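You operate a simulated robot arm through the tools that you are given. There is no shell and no other tool. Be economical: measure what you need, move in short steps, check, and stop when the job is done.

Carry out the task below with a simulated robot arm. There is one attempt and no reset: what you move stays moved.

TASK
Put the size M socks in the ODD drawer, then sort the L and S pairs by size.
Fine: each pair into the tray cell with its size; shut the drawer.

It is judged by the outcome, as a careful person would: the job done as asked, and still so three seconds after it is handed in. It fails if anything else is knocked over, pushed out of place, dropped, spilled or broken.

THE ROBOT
A 7-joint arm with a two-finger parallel gripper, fixed in place. Base frame: the origin is at the foot of the arm, x ahead of it, y to its left, z up; the work surface is at about z = 905. Lengths are in mm, angles in rad, forces in N, time in s.
With the tool pointing down near the work surface it reaches from about 240 to 680 mm from the base axis. Its first joint turns from -1.152 to 1.152 rad. Payload 2.4 kg.
Tool frame: the origin (TCP) lies between the finger pads and is the grasp point; the fingertips stand 30 mm ahead of it; z points along the fingers, y is the line along which they close. The gripper opens to 94 mm. The fingers are 28 mm wide and 10 mm thick; the gripper's body (50 by 96 mm) begins 55 mm behind the TCP.
Orientation is that of the tool frame in the base frame, as a unit quaternion [w, x, y, z]. With the fingers straight down and closing along the base's y, the tool's x points along the base's -x, its y along +y and its z along -z.

THE INTERFACE
- The arm moves only by the tool send_rows. Its argument "deltas" is a list of rows, each an object (a shift or turn left out is 0, a gripper value left out holds the last) with "grip": the finger opening in mm, from 0 to 94; "linear": the shift along the base's x, y, z in units of 200 mm (1.0 is 200 mm), a list of three; "turn": the turn, a rotation vector about the base's x, y, z in units of 120 degrees (1.0 is 120 degrees), a list of three. In form: [{"grip": grip, "linear": [dx, dy, dz], "turn": [rx, ry, rz]}, ...]. A call has 1 to 20 rows; each row is the pose to reach, as a shift and turn from the pose commanded when the call began. A call with a number of a shift or a turn outside -1 to 1 is refused whole. A row lasts 0.2 s, in which the tool goes at most 50 mm and 0.15 rad; a call with a longer step from one row to the next is refused whole, and so is a gripper value outside its range. A pose out of reach is approached as far as the arm can. The call stops where the force on the tool passes 70 N (or 10 N more than at its start, if that is more) or the arm is blocked; 0.2 s more then pass. The fingers move at their own pace (about 153 mm/s each) and stop on an object; they squeeze with about 41 N. The grip force told is the motor's: it shows also when the fingers shut on nothing. Time passes only in rows, and 0.2 s behind the last, so rows that repeat a pose let the fingers close. It gives the time, the measured TCP pose, the force on the tool (base axes), the opening and the grip force at its end, in the units of the frame above (readings bear some noise), and new pictures: "show" is both (left out), scene, wrist or none.
- Cameras (640 x 400 px; columns grow to the right, rows downward): "scene" is fixed at [43.3, 464.6, 1468.5]; the picture's right is [-0.62, -0.78, 0.00], its down [-0.28, 0.22, -0.93] and it looks along [0.73, -0.58, -0.36] (base axes); focal length 344 px, centre (320, 200). "wrist" rides on the gripper at [-37, 0, -58] in the tool frame; the picture's right is [0.00, -1.00, 0.00], its down [0.97, 0.00, -0.24] and it looks along [0.24, 0.00, 0.97] (tool axes); focal length 218 px, centre (320, 200).
- point_at(camera, pixels): for up to 12 pixels [column, row] of the newest picture of that camera ("zoom" is the newest enlarged one), the place [x, y, z] in the base frame of the surface seen there, good to about 2 mm, but the place of the scene camera against the robot may be out by one fixed shift of up to 25 mm in any direction. No time passes.
- close_up(camera, box): a new picture of the part [left, top, right, bottom] of that camera's present view, enlarged. No time passes.
- finish_job(): hands the job in; it is judged then, once.

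Work in short steps. Measure before you move; look again where a grasp or a placing could have gone wrong, and mend it. You have 80 turns and 120 pictures in all, the two below and enlarged ones among them. Open the gripper and draw the arm clear of the work before you hand the job in, unless the task says otherwise; then end with one line.

The tools are called after "Emit:" as name(argument=value, ...) on one line, values as JSON. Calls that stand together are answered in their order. send_rows: Moves the arm, as the interface text tells. Its arguments: {"type":"object","properties":{"deltas":{"type":"array"},"show":{"type":"string","enum":["both","scene","wrist","none"]}},"required":["deltas"]} The other tools are called the same way: point_at (camera, pixels) gives the place of the surface under pixels of a picture; close_up (camera, box) takes an enlarged picture of a part of a camera's view; finish_job () hands the job in.

At the start:

```text
t: 0.0
position: [323.6, 117.5, 1323.3]
tcp_rot: [0.0, 0.0, 1.0, 0.001]
force: [0.9, -0.2, -0.2]
finger_gap: 93.9
finger_force: 0.1
```

scene: 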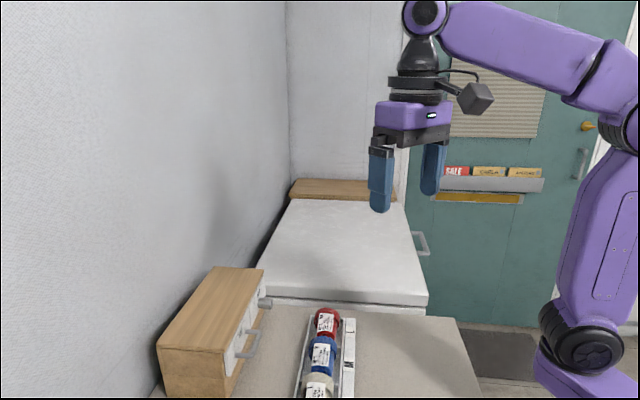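
wrist: 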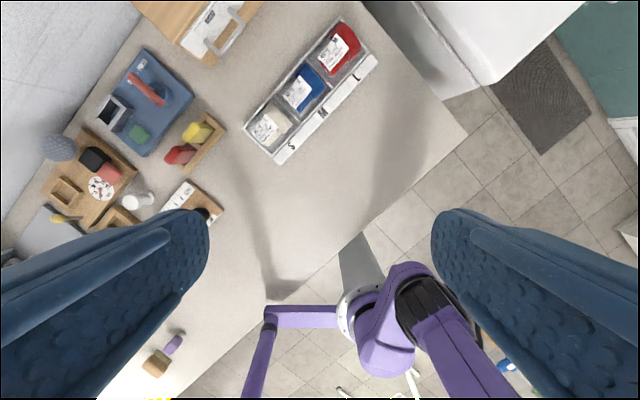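

The wrist view shows a tray with three sock pairs (red, blue, white) and a drawer unit at the top. I look at both closely.

Emit:
close_up(camera="scene", box=[150, 250, 390, 400])

Emit:
close_up(camera="wrist", box=[230, 0, 390, 170])

Emit:
close_up(camera="wrist", box=[20, 0, 270, 230])

```text
2.67 times, centred on (270, 325) of scene
```

zoom: 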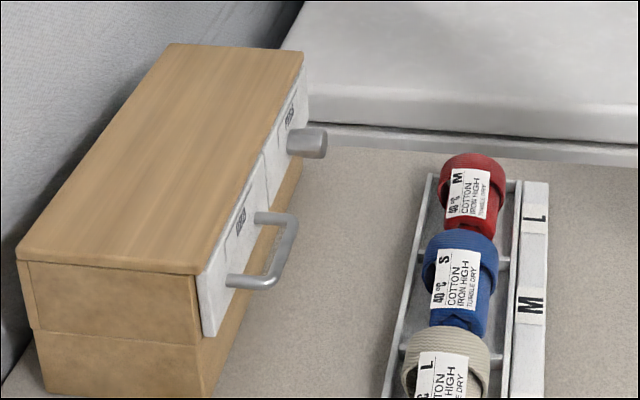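

```text
2.35 times, centred on (310, 85) of wrist
```

zoom: 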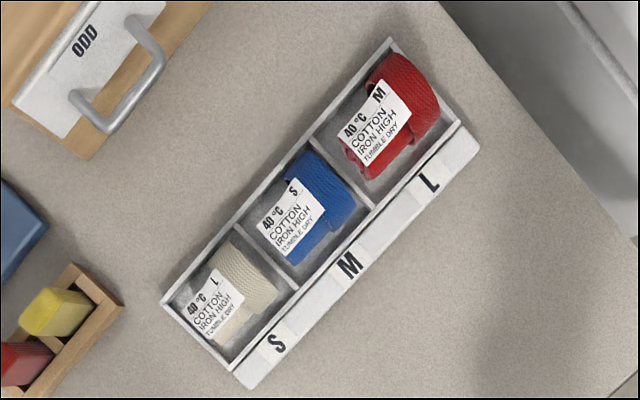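

```text
1.74 times, centred on (145, 115) of wrist
```

zoom: 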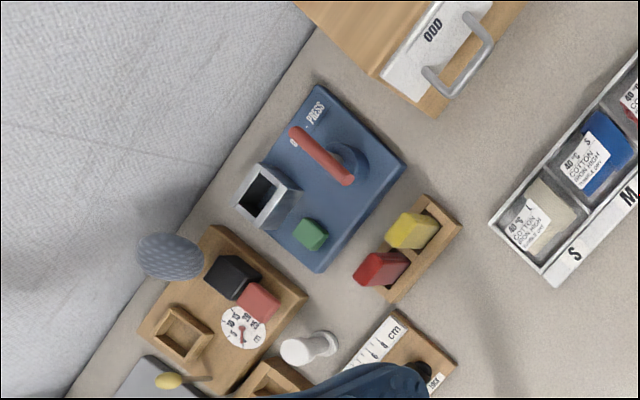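

The drawer with the bar handle is labelled ODD. The red pair is M (in the L cell), blue is S (in the M cell) and cream is L (in the S cell). Next I measure the tray, drawer and handle.

Emit:
point_at(camera="wrist", pixels=[[340, 48], [300, 90], [267, 126], [340, 18], [376, 58], [246, 107], [281, 163], [350, 110], [232, 38], [241, 20], [209, 49], [205, 30]])

Emit:
point_at(camera="scene", pixels=[[250, 353], [257, 331], [238, 358], [262, 278], [227, 375], [211, 266], [325, 322], [321, 352], [318, 388], [265, 302], [349, 325], [300, 389]])

Emit:
close_up(camera="scene", box=[215, 270, 285, 380])

```text
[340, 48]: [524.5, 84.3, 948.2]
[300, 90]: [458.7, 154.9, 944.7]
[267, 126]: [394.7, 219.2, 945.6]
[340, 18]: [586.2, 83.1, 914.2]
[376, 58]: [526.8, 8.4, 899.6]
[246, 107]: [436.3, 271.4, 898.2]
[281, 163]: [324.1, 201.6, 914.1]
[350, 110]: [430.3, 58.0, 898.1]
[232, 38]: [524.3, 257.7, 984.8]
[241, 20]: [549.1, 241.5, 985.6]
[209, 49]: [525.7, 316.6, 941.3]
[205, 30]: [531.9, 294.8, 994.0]
```

```text
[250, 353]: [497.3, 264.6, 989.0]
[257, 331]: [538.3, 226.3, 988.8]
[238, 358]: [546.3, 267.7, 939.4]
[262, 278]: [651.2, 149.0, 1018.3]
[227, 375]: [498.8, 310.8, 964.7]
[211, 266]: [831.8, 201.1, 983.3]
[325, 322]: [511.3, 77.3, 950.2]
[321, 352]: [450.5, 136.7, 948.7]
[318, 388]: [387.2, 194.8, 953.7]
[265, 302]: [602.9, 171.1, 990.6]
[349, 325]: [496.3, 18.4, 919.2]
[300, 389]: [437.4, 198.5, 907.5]
```

```text
3.64 times, centred on (250, 325) of scene
```

zoom: 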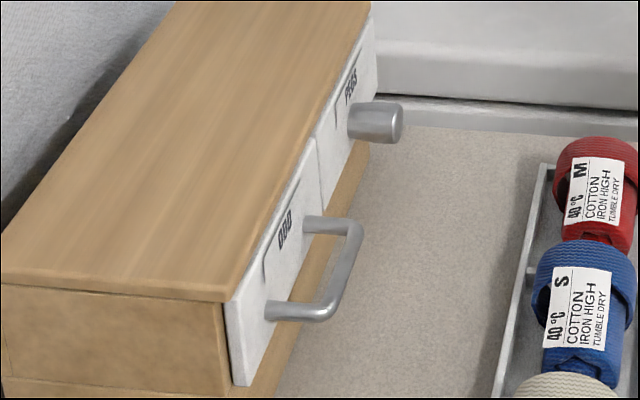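

Handle bar is about (517,250,985), with the cabinet front running along roughly (0.69,-0.72). I move over the area with the tool yawed about -46° to line up with the cabinet and tray, and look closer.

Emit:
send_rows(deltas=[{"grip": 94, "linear": [0.105, 0.06, -0.144], "turn": [0, 0, -0.064]}, {"linear": [0.21, 0.12, -0.288], "turn": [0, 0, -0.128]}, {"linear": [0.315, 0.18, -0.432], "turn": [0, 0, -0.192]}, {"linear": [0.42, 0.24, -0.576], "turn": [0, 0, -0.256]}, {"linear": [0.525, 0.3, -0.72], "turn": [0, 0, -0.32]}, {"linear": [0.63, 0.36, -0.865], "turn": [0, 0, -0.383]}])

```text
t: 1.4
position: [450.3, 192.3, 1151.1]
tcp_rot: [0.0, 0.393, 0.92, 0.002]
force: [0.2, 0.0, 0.2]
finger_gap: 94.1
finger_force: 0.1
```

scene: 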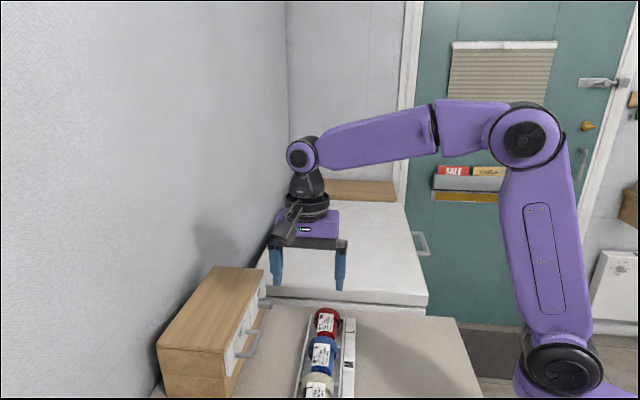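
wrist: 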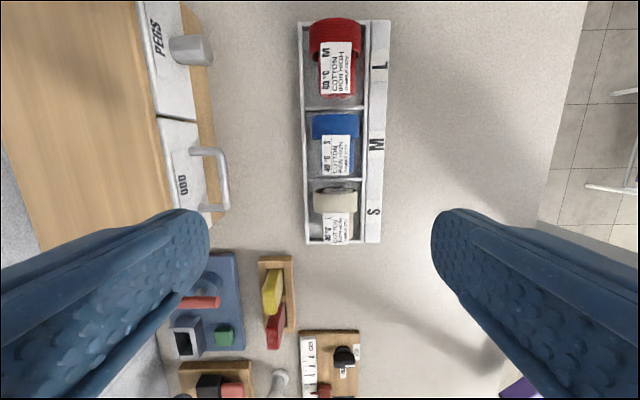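

The view is now aligned with the tray. I measure the handle bar, front panel, sock tops and cell walls.

Emit:
point_at(camera="wrist", pixels=[[223, 165], [226, 190], [224, 180], [160, 117], [196, 120], [135, 60], [186, 40], [201, 150], [215, 209], [211, 55], [158, 110], [60, 150]])

Emit:
point_at(camera="wrist", pixels=[[335, 25], [335, 70], [336, 122], [336, 155], [336, 203], [336, 230], [305, 80], [309, 240], [365, 80], [335, 108], [335, 180], [375, 110]])

Emit:
close_up(camera="wrist", box=[280, 0, 410, 250])

Emit:
close_up(camera="wrist", box=[130, 80, 290, 230])

```text
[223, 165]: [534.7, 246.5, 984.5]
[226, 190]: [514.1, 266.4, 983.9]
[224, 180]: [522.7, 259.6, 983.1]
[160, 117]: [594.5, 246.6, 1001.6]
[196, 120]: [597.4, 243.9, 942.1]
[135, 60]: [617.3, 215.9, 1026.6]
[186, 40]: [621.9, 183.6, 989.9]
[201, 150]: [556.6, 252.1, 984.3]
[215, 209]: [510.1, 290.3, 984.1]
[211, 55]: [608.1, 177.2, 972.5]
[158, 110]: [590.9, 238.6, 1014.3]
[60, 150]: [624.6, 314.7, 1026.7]
```

```text
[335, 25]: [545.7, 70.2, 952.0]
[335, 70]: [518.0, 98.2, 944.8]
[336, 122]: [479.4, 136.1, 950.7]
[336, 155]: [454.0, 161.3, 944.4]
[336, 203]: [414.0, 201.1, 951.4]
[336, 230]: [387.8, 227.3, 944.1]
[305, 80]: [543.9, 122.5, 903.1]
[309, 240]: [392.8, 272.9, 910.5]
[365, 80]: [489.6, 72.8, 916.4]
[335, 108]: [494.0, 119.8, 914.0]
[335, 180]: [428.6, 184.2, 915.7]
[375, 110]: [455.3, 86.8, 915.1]
```

```text
1.60 times, centred on (345, 125) of wrist
```

zoom: 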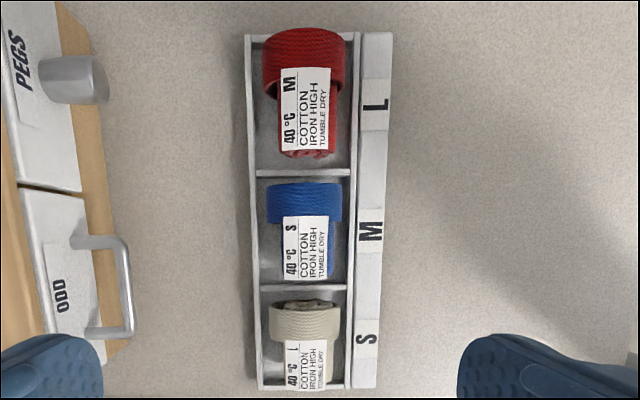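

```text
2.67 times, centred on (210, 155) of wrist
```

zoom: 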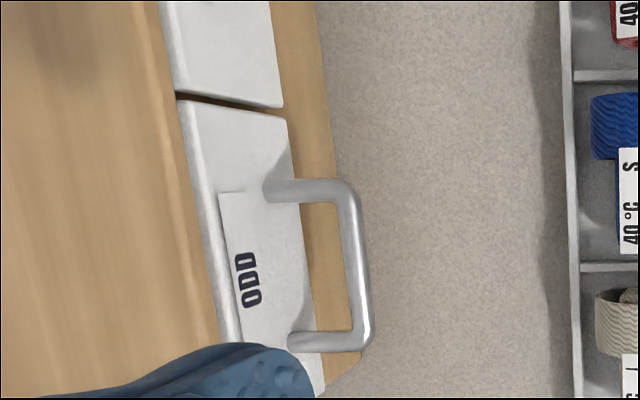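

Bar axis is about (521,259.5,980), parallel to the 45° front, which lies about 40 mm behind it. I move above it with a 36 mm opening.

Emit:
send_rows(deltas=[{"grip": 36, "linear": [0.089, 0.084, -0.114], "turn": [0, 0, 0.003]}, {"linear": [0.177, 0.168, -0.228], "turn": [0, 0, 0.006]}, {"linear": [0.266, 0.252, -0.342], "turn": [0, 0, 0.009]}, {"linear": [0.354, 0.336, -0.455], "turn": [0, 0, 0.011]}, {"linear": [0.354, 0.336, -0.455], "turn": [0, 0, 0.011]}])

```text
t: 2.6
position: [519.8, 257.3, 1061.3]
tcp_rot: [0.001, 0.38, 0.925, 0.001]
force: [0.0, 0.2, -0.1]
finger_gap: 36.1
finger_force: 0.0
```

scene: 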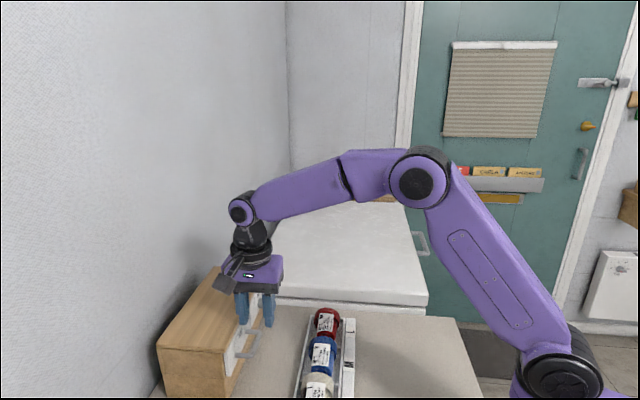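
wrist: 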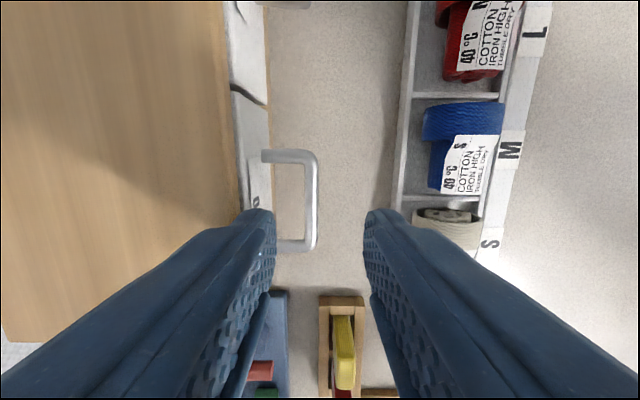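

Emit:
point_at(camera="wrist", pixels=[[311, 180], [312, 215], [300, 156], [300, 245], [243, 110], [265, 125], [225, 60], [262, 190], [238, 110], [310, 235]])

```text
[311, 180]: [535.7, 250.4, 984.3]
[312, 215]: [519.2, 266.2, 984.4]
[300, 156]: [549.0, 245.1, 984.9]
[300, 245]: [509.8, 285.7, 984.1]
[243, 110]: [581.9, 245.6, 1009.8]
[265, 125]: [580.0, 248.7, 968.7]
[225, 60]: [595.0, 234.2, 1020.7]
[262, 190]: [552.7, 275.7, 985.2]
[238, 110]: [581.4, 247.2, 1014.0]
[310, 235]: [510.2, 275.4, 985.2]
```

Bar axis is at s≈555 and the front at s≈586 (s=(x+y)/√2), so 31 mm apart. I shift 5 mm, narrow to 28 mm, descend, and close.

Emit:
send_rows(deltas=[{"grip": 28, "linear": [0.0225, 0.016, 0]}, {"linear": [0.0225, 0.016, -0.12]}, {"linear": [0.0225, 0.016, -0.24]}, {"linear": [0.0225, 0.016, -0.3]}, {"linear": [0.0225, 0.016, -0.36]}])

```text
t: 3.8
position: [524.8, 260.4, 987.8]
tcp_rot: [0.0, 0.381, 0.925, 0.001]
force: [-0.2, 0.8, 0.2]
finger_gap: 28.1
finger_force: 0.1
```

scene: 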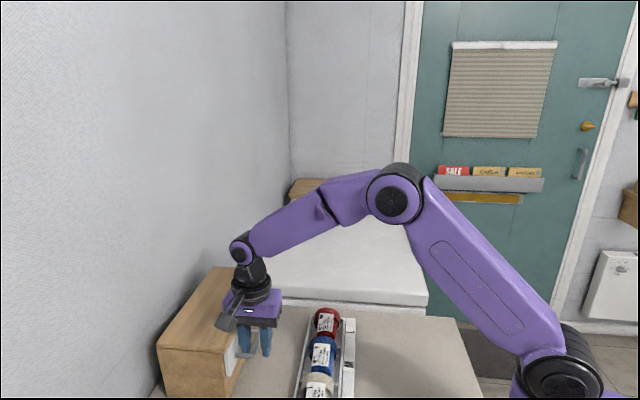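
wrist: 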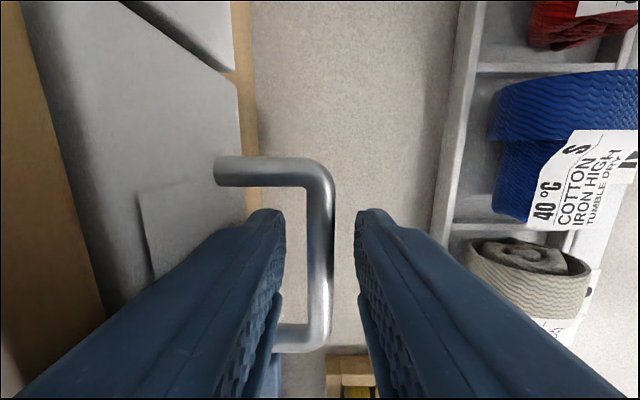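

The bar sits between the fingers. I close on it and pull 40 mm out first.

Emit:
send_rows(deltas=[{"grip": 0}, {"grip": 0}, {"linear": [-0.035, -0.035, 0]}, {"linear": [-0.07, -0.07, 0]}, {"linear": [-0.105, -0.105, 0]}, {"linear": [-0.141, -0.141, 0]}])

```text
t: 5.2
position: [499.1, 233.1, 989.6]
tcp_rot: [0.001, 0.38, 0.925, 0.003]
force: [-3.4, 4.1, 29.2]
finger_gap: 8.4
finger_force: 42.3
```

scene: 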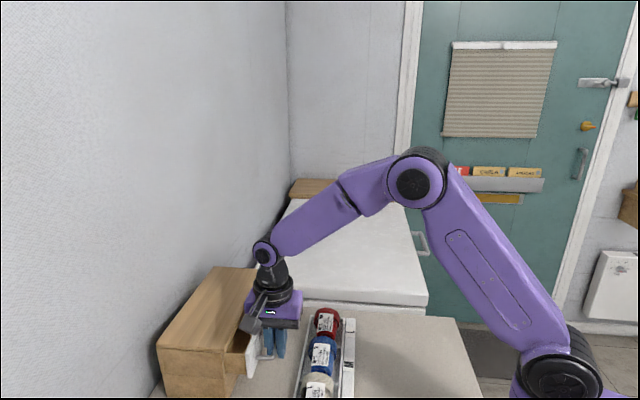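
wrist: 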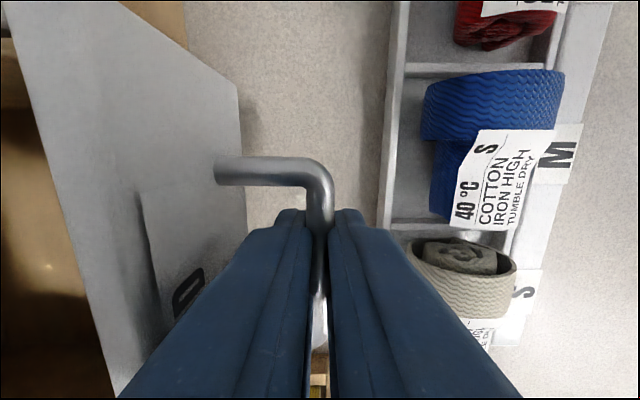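

It's opening (about 38 mm) with a 29 N upward force; I give 2 mm upward relief and pull another 55 mm.

Emit:
send_rows(deltas=[{"linear": [-0.03, -0.03, 0.008]}, {"linear": [-0.06, -0.06, 0.01]}, {"linear": [-0.09, -0.09, 0.01]}, {"linear": [-0.12, -0.12, 0.01]}, {"linear": [-0.16, -0.16, 0.01]}, {"linear": [-0.194, -0.194, 0.01]}])

```text
t: 6.6
position: [457.1, 193.1, 989.5]
tcp_rot: [-0.001, 0.38, 0.925, 0.0]
force: [1.8, -1.2, -14.4]
finger_gap: 8.6
finger_force: 42.3
```

scene: 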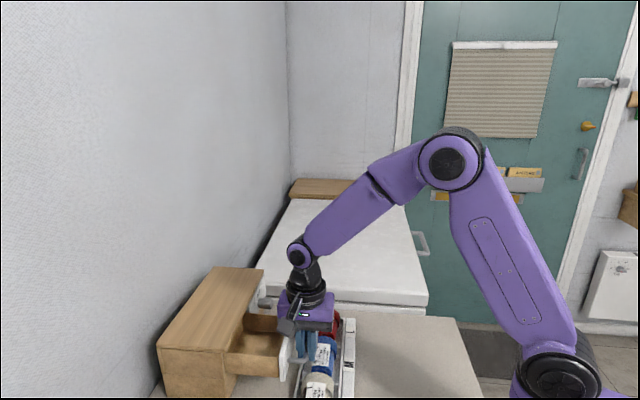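
wrist: 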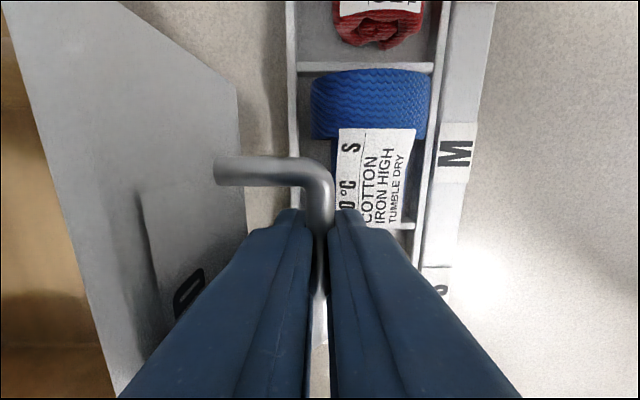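

The drawer is open 95 mm. I release, rise straight up, and look.

Emit:
send_rows(deltas=[{"grip": 28}, {"grip": 28}, {"grip": 28, "linear": [0, 0, 0.2]}, {"linear": [0, 0, 0.4]}, {"linear": [0, 0, 0.6]}, {"grip": 60, "linear": [0, 0, 0.75]}, {"grip": 60, "linear": [0, 0, 0.75]}])

```text
t: 8.2
position: [454.7, 192.3, 1142.7]
tcp_rot: [0.001, 0.38, 0.925, 0.001]
force: [0.5, 0.0, 0.3]
finger_gap: 60.2
finger_force: 0.1
```

scene: 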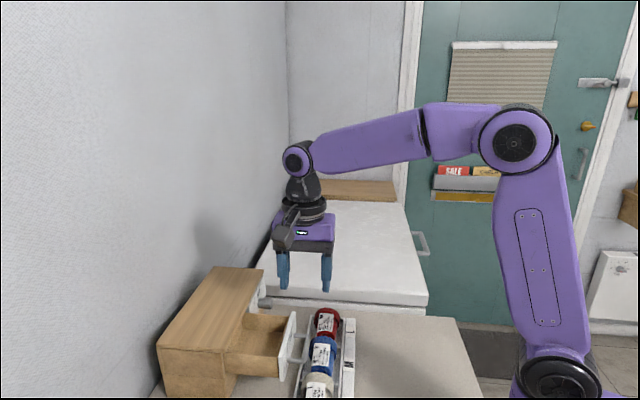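
wrist: 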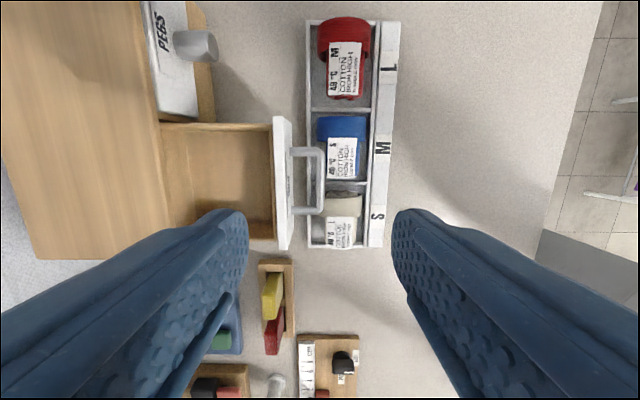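

The drawer is empty and open. I measure its interior and the red pair's outline.

Emit:
point_at(camera="wrist", pixels=[[268, 128], [268, 222], [230, 170], [180, 127], [280, 118], [288, 245], [274, 180], [164, 130], [190, 222], [250, 160], [160, 180]])

Emit:
point_at(camera="wrist", pixels=[[319, 40], [370, 40], [344, 18], [345, 40], [345, 55], [345, 75], [346, 96], [328, 85], [364, 80], [315, 100], [312, 60], [374, 90]])

Emit:
close_up(camera="wrist", box=[260, 0, 420, 110])

```text
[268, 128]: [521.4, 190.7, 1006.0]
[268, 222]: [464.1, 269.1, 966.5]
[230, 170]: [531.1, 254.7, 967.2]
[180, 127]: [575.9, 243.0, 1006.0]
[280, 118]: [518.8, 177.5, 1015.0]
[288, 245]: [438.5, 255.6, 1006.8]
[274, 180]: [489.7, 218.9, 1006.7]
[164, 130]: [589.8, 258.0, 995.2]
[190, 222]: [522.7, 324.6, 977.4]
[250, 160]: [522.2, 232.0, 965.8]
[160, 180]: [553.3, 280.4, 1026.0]
```

```text
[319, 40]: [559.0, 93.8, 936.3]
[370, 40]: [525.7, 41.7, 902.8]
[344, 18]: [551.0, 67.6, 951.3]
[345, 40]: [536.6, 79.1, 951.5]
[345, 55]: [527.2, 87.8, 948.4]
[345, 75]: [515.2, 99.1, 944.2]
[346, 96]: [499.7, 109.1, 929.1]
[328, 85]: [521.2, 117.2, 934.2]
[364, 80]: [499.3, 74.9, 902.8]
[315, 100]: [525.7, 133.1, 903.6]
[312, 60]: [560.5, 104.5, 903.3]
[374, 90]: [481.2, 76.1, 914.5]
```

```text
3.64 times, centred on (340, 55) of wrist
```

zoom: 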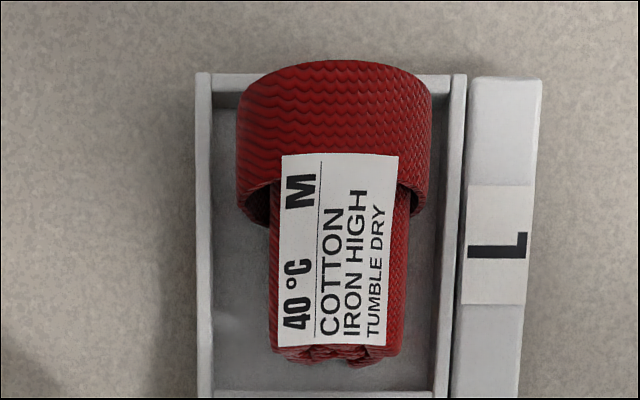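

Red cuff (about 50 mm across) is centred at roughly (534,81), axis z≈927; tray wall tops are at 915. I move above it with a 74 mm opening and check.

Emit:
send_rows(deltas=[{"grip": 74, "linear": [0.08, -0.111, 0]}, {"linear": [0.16, -0.222, 0]}, {"linear": [0.24, -0.333, -0.1]}, {"linear": [0.32, -0.444, -0.25]}, {"linear": [0.36, -0.5, -0.42]}, {"linear": [0.396, -0.555, -0.6]}, {"linear": [0.396, -0.555, -0.66]}, {"linear": [0.396, -0.555, -0.66]}])

```text
t: 10.0
position: [535.3, 82.7, 1007.7]
tcp_rot: [0.0, 0.381, 0.925, 0.002]
force: [-0.5, 0.6, 0.4]
finger_gap: 74.0
finger_force: 0.1
```

scene: 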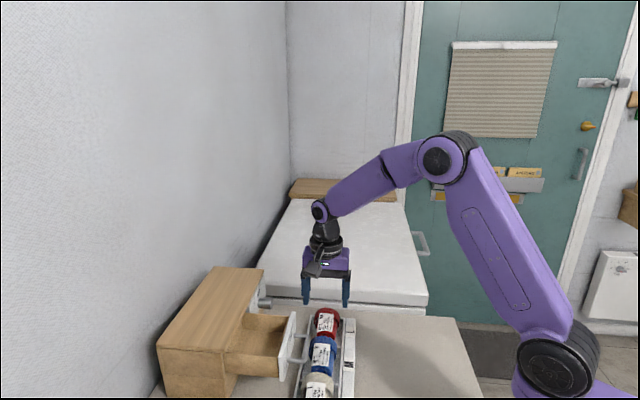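
wrist: 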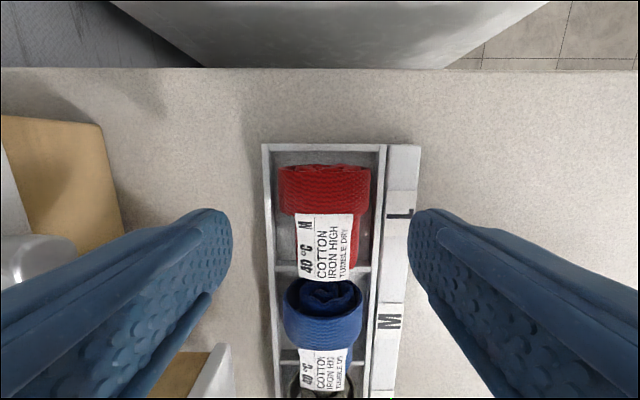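

Alignment is good (cuff centre at column ~325, fingers ~320). Descend to z≈949 and close.

Emit:
send_rows(deltas=[{"linear": [-0.006, -0.006, -0.15]}, {"linear": [-0.006, -0.006, -0.29]}, {"grip": 30, "linear": [-0.006, -0.006, -0.293]}, {"grip": 20, "linear": [-0.006, -0.006, -0.293]}, {"grip": 20, "linear": [-0.006, -0.006, -0.293]}])

```text
t: 11.2
position: [535.0, 80.7, 951.2]
tcp_rot: [0.0, 0.38, 0.925, 0.001]
force: [-1.6, -1.9, 8.5]
finger_gap: 49.9
finger_force: 41.1
```

scene: 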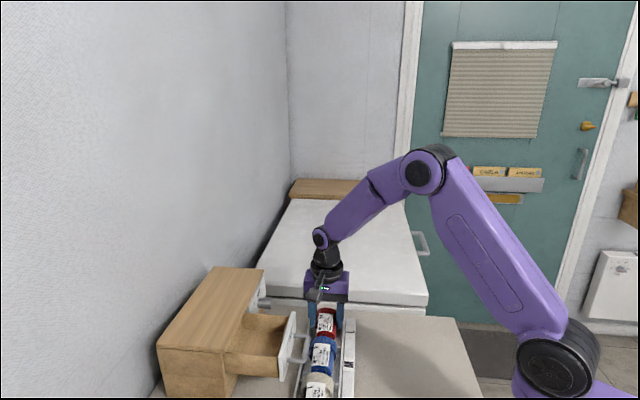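
wrist: 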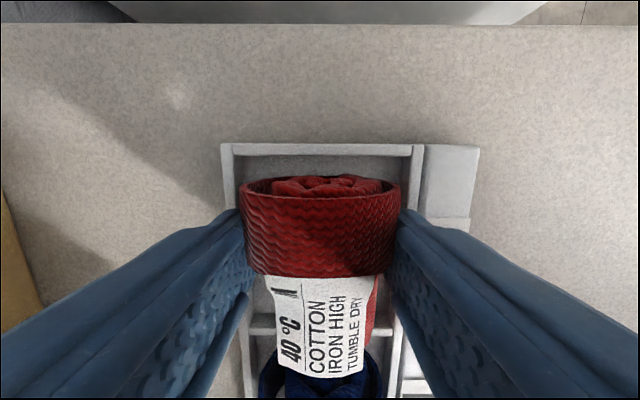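

Gripped firmly at 49.9 mm. I lift 150 mm and carry it above the drawer (target x≈523, y≈245).

Emit:
send_rows(deltas=[{"linear": [0, 0, 0.15]}, {"linear": [0, 0, 0.35]}, {"linear": [0, 0, 0.55]}, {"linear": [0, 0, 0.75]}, {"linear": [-0.014, 0.2, 0.75]}, {"linear": [-0.028, 0.41, 0.75]}, {"linear": [-0.042, 0.61, 0.75]}, {"linear": [-0.056, 0.8, 0.75]}, {"linear": [-0.056, 0.818, 0.75]}])

```text
t: 13.2
position: [525.3, 246.0, 1100.7]
tcp_rot: [0.0, 0.38, 0.925, 0.002]
force: [-0.1, 0.4, 0.6]
finger_gap: 49.2
finger_force: 41.8
```

scene: 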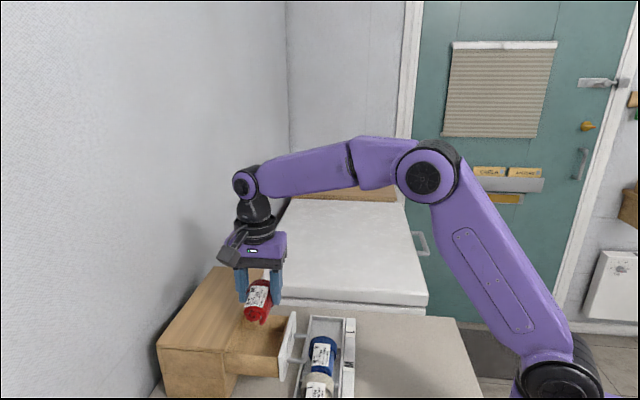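
wrist: 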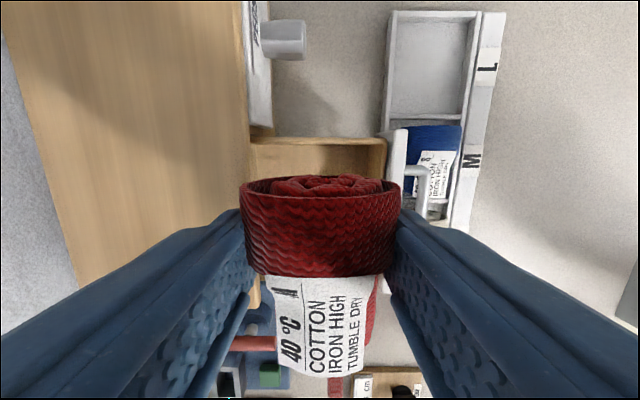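

Holding fine. I re-measure the opening edges from here.

Emit:
point_at(camera="wrist", pixels=[[247, 130], [252, 160], [243, 165], [300, 140], [300, 160], [382, 160], [388, 160], [395, 132], [255, 142], [320, 139], [238, 200], [385, 140]])

Emit:
close_up(camera="scene", box=[210, 270, 320, 390])

```text
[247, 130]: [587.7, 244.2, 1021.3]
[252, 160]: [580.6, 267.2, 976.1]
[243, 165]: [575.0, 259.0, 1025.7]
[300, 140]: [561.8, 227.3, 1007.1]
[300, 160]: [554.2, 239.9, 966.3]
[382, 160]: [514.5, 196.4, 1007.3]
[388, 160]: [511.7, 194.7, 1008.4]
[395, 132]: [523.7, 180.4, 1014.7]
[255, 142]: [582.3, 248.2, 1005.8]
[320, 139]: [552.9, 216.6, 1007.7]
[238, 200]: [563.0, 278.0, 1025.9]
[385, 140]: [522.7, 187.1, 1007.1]
```

```text
3.33 times, centred on (265, 330) of scene
```

zoom: 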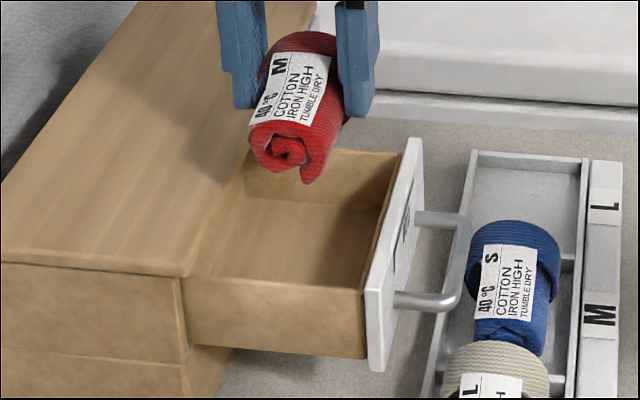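

Free opening is s≈505–589; the sock centre is at s≈545. I lower to z≈1016 (nudging 1.5 mm) and look before release.

Emit:
send_rows(deltas=[{"linear": [0.005, 0.005, -0.15]}, {"linear": [0.005, 0.005, -0.3]}, {"linear": [0.005, 0.005, -0.38]}, {"linear": [0.005, 0.005, -0.42]}, {"linear": [0.005, 0.005, -0.42]}])

Emit:
close_up(camera="scene", box=[210, 270, 320, 390])

```text
t: 14.4
position: [525.2, 245.4, 1014.5]
tcp_rot: [0.0, 0.38, 0.925, 0.002]
force: [-0.1, 0.5, -1.2]
finger_gap: 49.4
finger_force: 41.3
```

scene: 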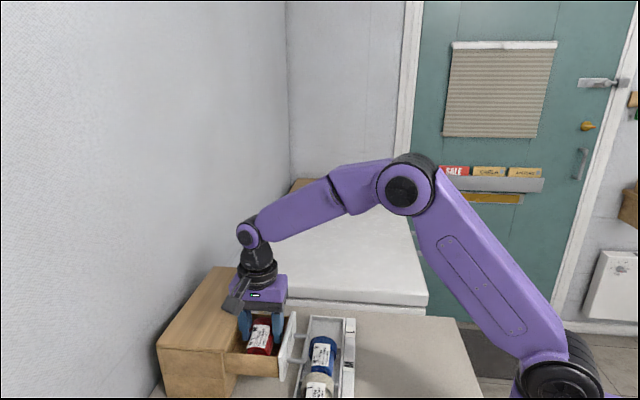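
wrist: 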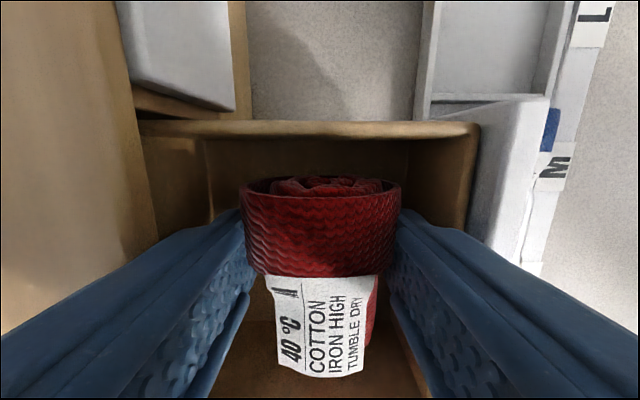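

```text
3.33 times, centred on (265, 330) of scene
```

zoom: 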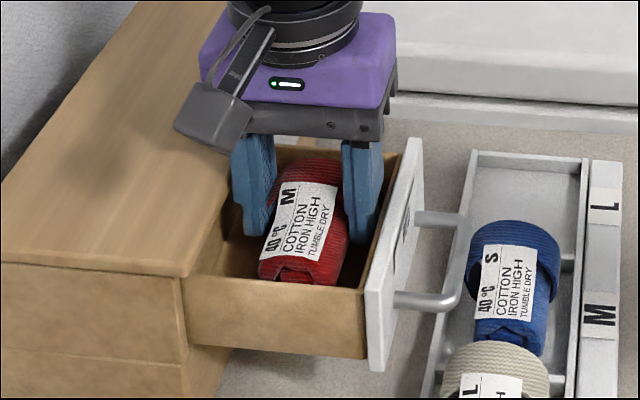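

The sock is inside the drawer near the floor. I release with a slight opening and rise straight up.

Emit:
send_rows(deltas=[{"grip": 57}, {"grip": 57}, {"grip": 57, "linear": [0, 0, 0.08]}, {"linear": [0, 0, 0.25]}, {"linear": [0, 0, 0.45]}, {"linear": [0, 0, 0.6]}, {"linear": [0, 0, 0.6]}])

Emit:
close_up(camera="scene", box=[210, 270, 320, 390])

```text
t: 16.0
position: [524.8, 247.3, 1134.6]
tcp_rot: [0.0, 0.381, 0.925, 0.0]
force: [0.3, 0.4, 0.1]
finger_gap: 56.9
finger_force: 0.1
```

scene: 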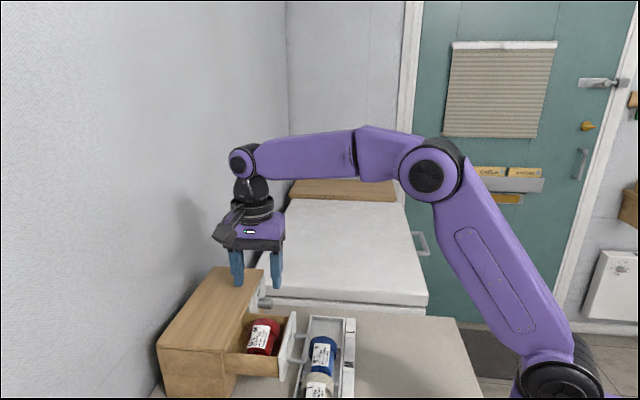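
wrist: 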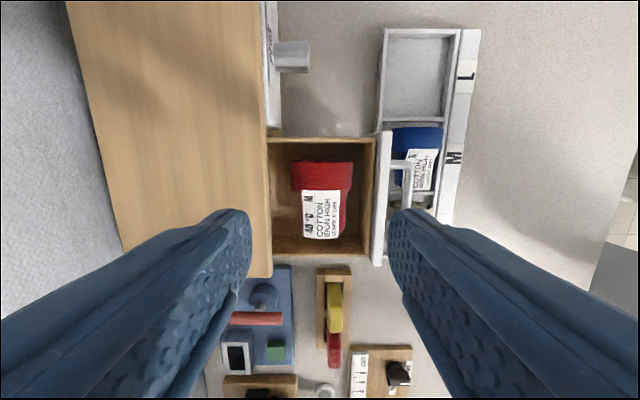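

```text
3.33 times, centred on (265, 330) of scene
```

zoom: 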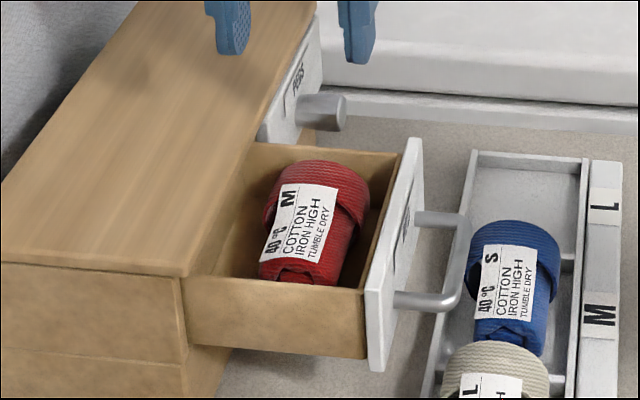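

The red pair lies flat in the drawer. I check its top height against the cabinet lid and re-locate the handle.

Emit:
point_at(camera="wrist", pixels=[[322, 165], [322, 178], [322, 220], [293, 175], [352, 175], [383, 150], [372, 200], [262, 200], [406, 180], [407, 195], [400, 162], [280, 200]])

Emit:
point_at(camera="zoom", pixels=[[412, 145], [315, 170], [400, 155], [185, 272], [183, 280], [310, 165], [320, 180]])

```text
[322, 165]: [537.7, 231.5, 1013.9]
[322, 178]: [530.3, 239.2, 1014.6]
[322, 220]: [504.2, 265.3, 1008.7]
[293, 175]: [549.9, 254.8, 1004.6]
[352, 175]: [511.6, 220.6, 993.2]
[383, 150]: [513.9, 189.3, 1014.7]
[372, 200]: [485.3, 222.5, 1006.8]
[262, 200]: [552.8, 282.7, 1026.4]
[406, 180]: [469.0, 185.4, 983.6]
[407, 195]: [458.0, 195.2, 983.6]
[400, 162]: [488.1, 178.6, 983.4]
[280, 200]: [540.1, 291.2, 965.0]
```

```text
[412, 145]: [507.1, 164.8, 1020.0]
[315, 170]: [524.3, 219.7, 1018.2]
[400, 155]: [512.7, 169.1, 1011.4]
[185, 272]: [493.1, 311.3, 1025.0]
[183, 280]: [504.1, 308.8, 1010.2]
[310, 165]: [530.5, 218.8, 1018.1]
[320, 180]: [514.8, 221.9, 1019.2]
```

The sock top (1014.6) is level with the drawer front's top, under the lid (1026 top). I go back to the handle (bar at s≈462) with a 28 mm opening.

Emit:
send_rows(deltas=[{"grip": 28, "linear": [-0.165, -0.13, 0]}, {"linear": [-0.33, -0.26, 0]}, {"linear": [-0.33, -0.26, -0.2]}, {"linear": [-0.33, -0.26, -0.4]}, {"linear": [-0.33, -0.26, -0.6]}, {"linear": [-0.33, -0.26, -0.72]}, {"linear": [-0.33, -0.26, -0.73]}], show="wrist")

```text
t: 17.6
position: [458.5, 192.8, 990.5]
tcp_rot: [0.001, 0.38, 0.925, 0.002]
force: [-0.2, 0.4, 0.1]
finger_gap: 27.8
finger_force: 0.0
```

wrist: 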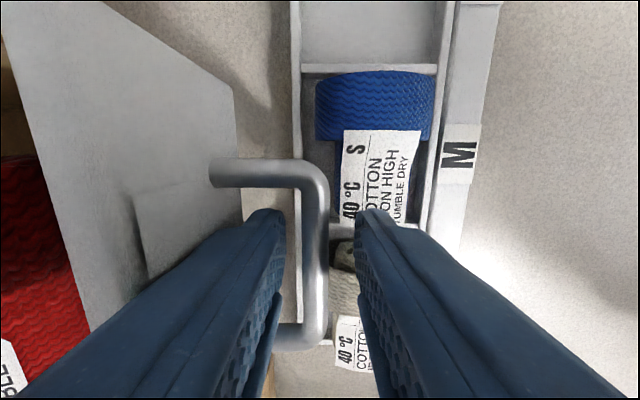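

The bar is between the fingers again. I grip and push the drawer in, 70 mm first.

Emit:
send_rows(deltas=[{"grip": 0}, {"grip": 0}, {"linear": [0.04, 0.04, 0]}, {"linear": [0.08, 0.08, 0]}, {"linear": [0.12, 0.12, 0]}, {"linear": [0.16, 0.16, 0]}, {"linear": [0.2, 0.2, 0]}, {"linear": [0.24, 0.24, 0]}])

```text
t: 19.4
position: [508.1, 241.9, 989.9]
tcp_rot: [0.0, 0.381, 0.925, 0.002]
force: [2.9, -2.7, -7.3]
finger_gap: 8.5
finger_force: 42.4
```

scene: 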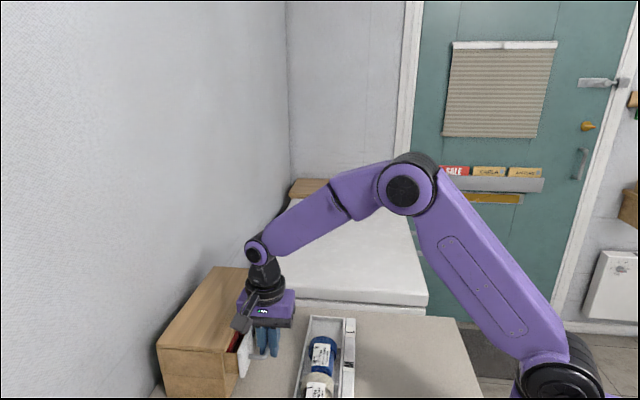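
wrist: 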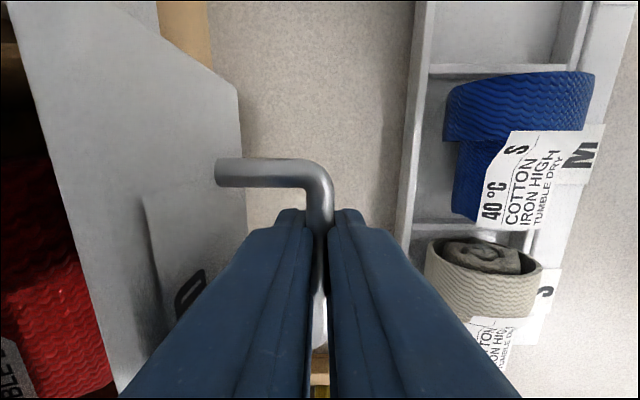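

No resistance, the sock went in under the lid. I push the last ~25 mm.

Emit:
send_rows(deltas=[{"linear": [0.03, 0.03, 0]}, {"linear": [0.06, 0.06, 0]}, {"linear": [0.085, 0.085, 0]}, {"linear": [0.095, 0.095, 0]}, {"linear": [0.1, 0.1, 0]}])

```text
t: 20.6
position: [525.8, 259.0, 988.8]
tcp_rot: [-0.001, 0.38, 0.925, -0.002]
force: [-17.6, -13.0, 1.3]
finger_gap: 8.4
finger_force: 42.8
```

scene: 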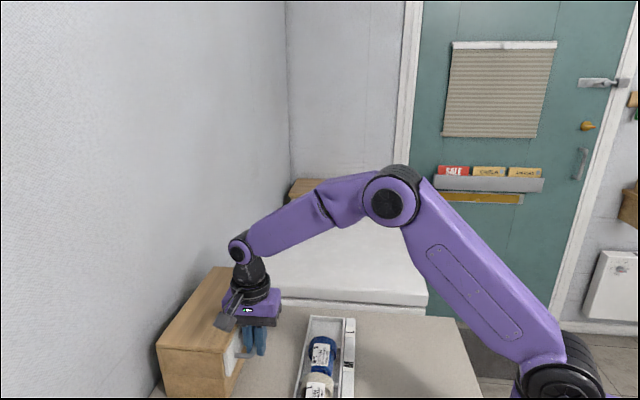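
wrist: 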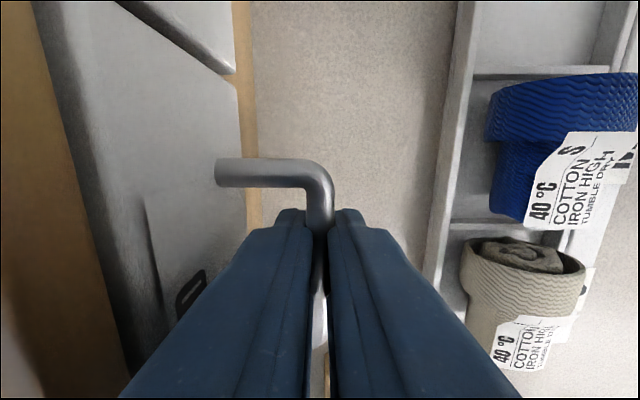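

Stopped at s≈555, the original closed position. I release, rise, and move over the tray to look.

Emit:
send_rows(deltas=[{"linear": [-0.006, -0.006, 0]}, {"grip": 28, "linear": [-0.006, -0.006, 0]}, {"grip": 28, "linear": [-0.006, -0.006, 0]}, {"linear": [-0.006, -0.006, 0.2]}, {"linear": [-0.006, -0.006, 0.4]}, {"linear": [-0.006, -0.006, 0.6]}, {"linear": [-0.1, -0.1, 0.7]}, {"linear": [-0.25, -0.25, 0.75]}, {"grip": 70, "linear": [-0.38, -0.35, 0.75]}, {"grip": 70, "linear": [-0.38, -0.35, 0.75]}])

Emit:
close_up(camera="scene", box=[150, 250, 380, 400])

Emit:
close_up(camera="wrist", box=[270, 0, 430, 260])

```text
t: 22.8
position: [450.4, 191.6, 1141.7]
tcp_rot: [0.001, 0.38, 0.925, 0.002]
force: [-0.9, -0.1, 0.1]
finger_gap: 70.3
finger_force: 0.2
```

scene: 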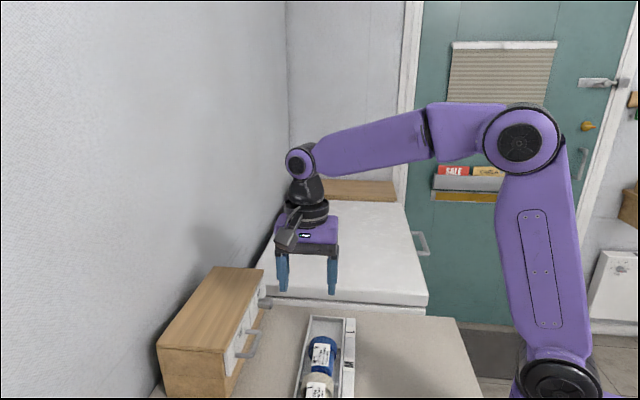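
wrist: 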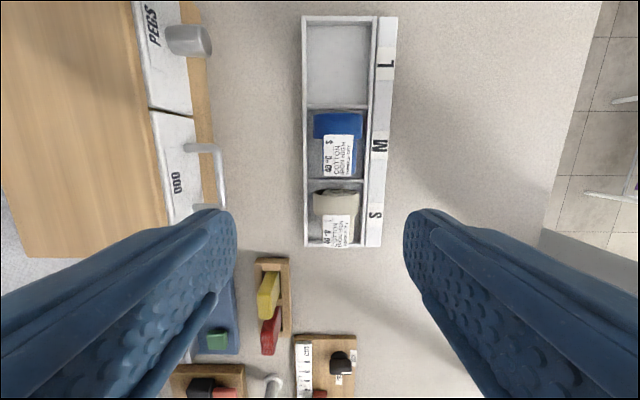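

```text
2.67 times, centred on (265, 325) of scene
```

zoom: 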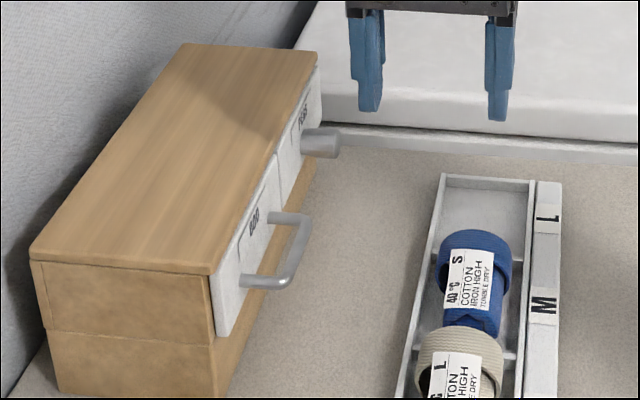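

```text
1.54 times, centred on (350, 130) of wrist
```

zoom: 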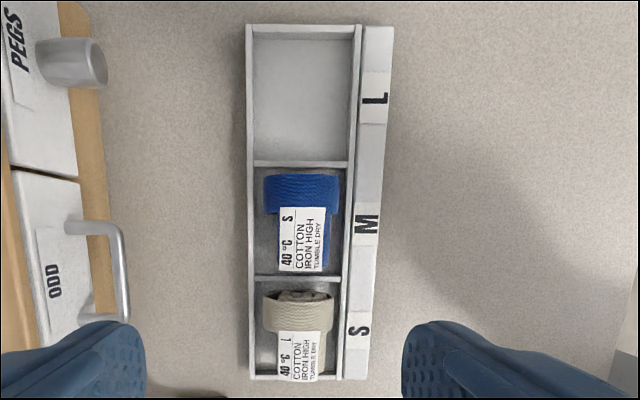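

The drawer is shut, flush with PEGS. I measure the cream and blue pairs and the cell walls.

Emit:
point_at(camera="wrist", pixels=[[336, 193], [336, 205], [336, 213], [337, 230], [338, 242], [338, 113], [338, 130], [338, 136], [338, 158], [338, 174]])

Emit:
point_at(camera="wrist", pixels=[[337, 20], [337, 26], [337, 105], [337, 181], [330, 245], [312, 60], [366, 60], [337, 65], [315, 202], [357, 200], [314, 125], [362, 125]])

```text
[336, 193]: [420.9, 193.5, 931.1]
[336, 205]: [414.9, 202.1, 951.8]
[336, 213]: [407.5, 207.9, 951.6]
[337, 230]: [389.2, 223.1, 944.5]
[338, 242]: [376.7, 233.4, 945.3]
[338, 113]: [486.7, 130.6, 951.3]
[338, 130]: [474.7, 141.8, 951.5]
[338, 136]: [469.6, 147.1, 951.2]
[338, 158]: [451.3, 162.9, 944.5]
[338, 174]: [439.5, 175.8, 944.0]
```

```text
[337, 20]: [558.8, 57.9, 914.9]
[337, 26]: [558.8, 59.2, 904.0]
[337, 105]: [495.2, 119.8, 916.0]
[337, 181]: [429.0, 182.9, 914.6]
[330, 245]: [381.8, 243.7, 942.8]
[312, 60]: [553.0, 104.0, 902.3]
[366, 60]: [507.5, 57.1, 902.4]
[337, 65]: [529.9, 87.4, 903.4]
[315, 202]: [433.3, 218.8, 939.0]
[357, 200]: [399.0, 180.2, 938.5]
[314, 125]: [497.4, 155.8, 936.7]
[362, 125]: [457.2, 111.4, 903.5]
```

Cells (d=(x−y)/√2): L 269–351, M 178–262, S 86–170. The cream cuff spans d≈128–160, so I grip at (405.5,210.4). I go above it first and check.

Emit:
send_rows(deltas=[{"grip": 74, "linear": [-0.11, 0.047, -0.1]}, {"linear": [-0.2245, 0.095, -0.27]}, {"linear": [-0.2245, 0.095, -0.47]}, {"linear": [-0.2245, 0.095, -0.65]}, {"linear": [-0.2245, 0.095, -0.66]}], show="wrist")

```text
t: 24.0
position: [404.3, 211.9, 1007.5]
tcp_rot: [0.001, 0.381, 0.925, 0.001]
force: [-0.3, 0.5, -0.1]
finger_gap: 74.0
finger_force: 0.0
```

wrist: 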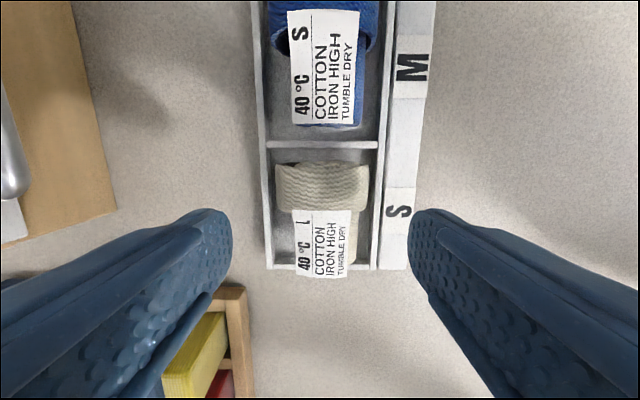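

Same alignment as with red. Descend and grip.

Emit:
send_rows(deltas=[{"linear": [0, 0, -0.15]}, {"linear": [0, 0, -0.28]}, {"grip": 30, "linear": [0, 0, -0.285]}, {"grip": 20, "linear": [0, 0, -0.285]}, {"grip": 20, "linear": [0, 0, -0.285]}])

Emit:
close_up(camera="scene", box=[260, 300, 400, 400])

```text
t: 25.2
position: [406.7, 209.9, 951.5]
tcp_rot: [0.001, 0.38, 0.925, 0.002]
force: [-5.6, -6.8, 27.6]
finger_gap: 49.5
finger_force: 41.1
```

scene: 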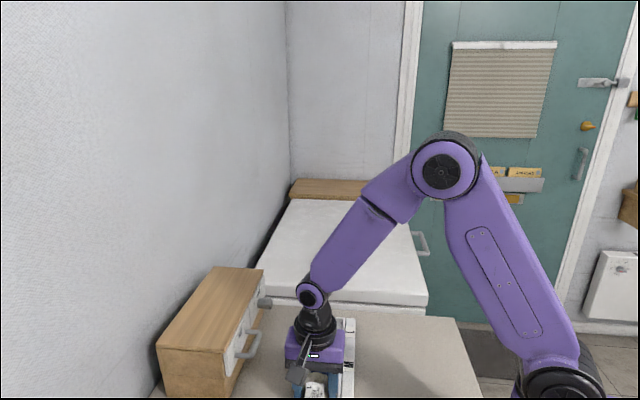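
wrist: 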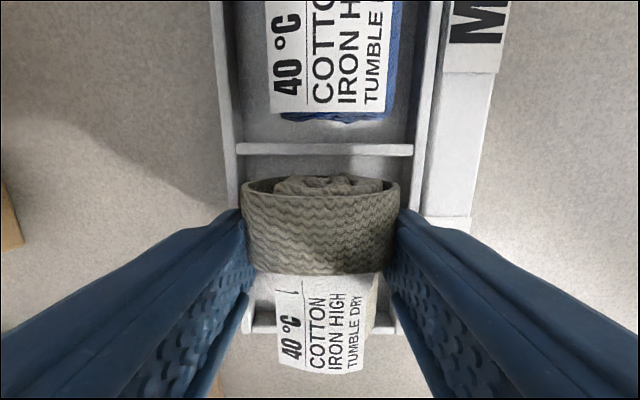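

```text
4.00 times, centred on (330, 350) of scene
```

zoom: 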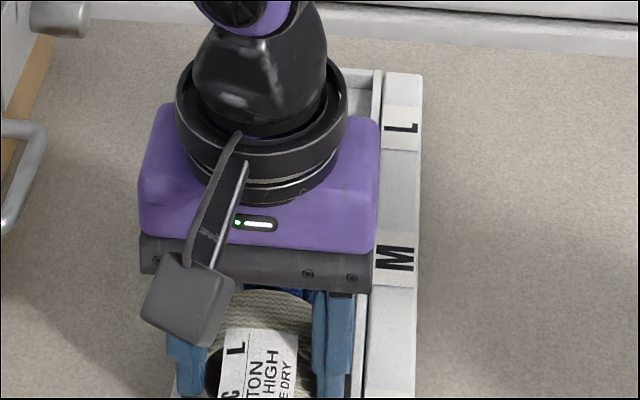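

Gripped at 49.5 mm; the label clearly reads L. Lift and carry over the empty L cell.

Emit:
send_rows(deltas=[{"linear": [0, 0, 0.1]}, {"linear": [0, 0, 0.3]}, {"linear": [0, 0, 0.5]}, {"linear": [0.129, -0.129, 0.55]}, {"linear": [0.258, -0.259, 0.55]}, {"linear": [0.387, -0.388, 0.55]}, {"linear": [0.515, -0.518, 0.55]}, {"linear": [0.6425, -0.647, 0.5]}, {"linear": [0.6425, -0.647, 0.3]}, {"linear": [0.6425, -0.647, 0.3]}])

```text
t: 27.4
position: [535.9, 81.4, 1010.9]
tcp_rot: [0.0, 0.38, 0.925, 0.002]
force: [-0.1, 0.3, -0.1]
finger_gap: 49.5
finger_force: 40.8
```

scene: 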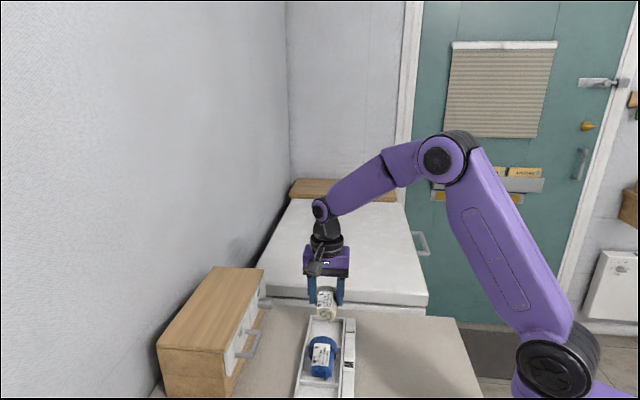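
wrist: 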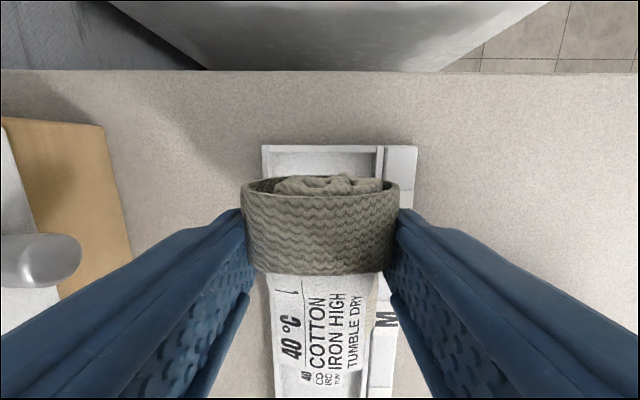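

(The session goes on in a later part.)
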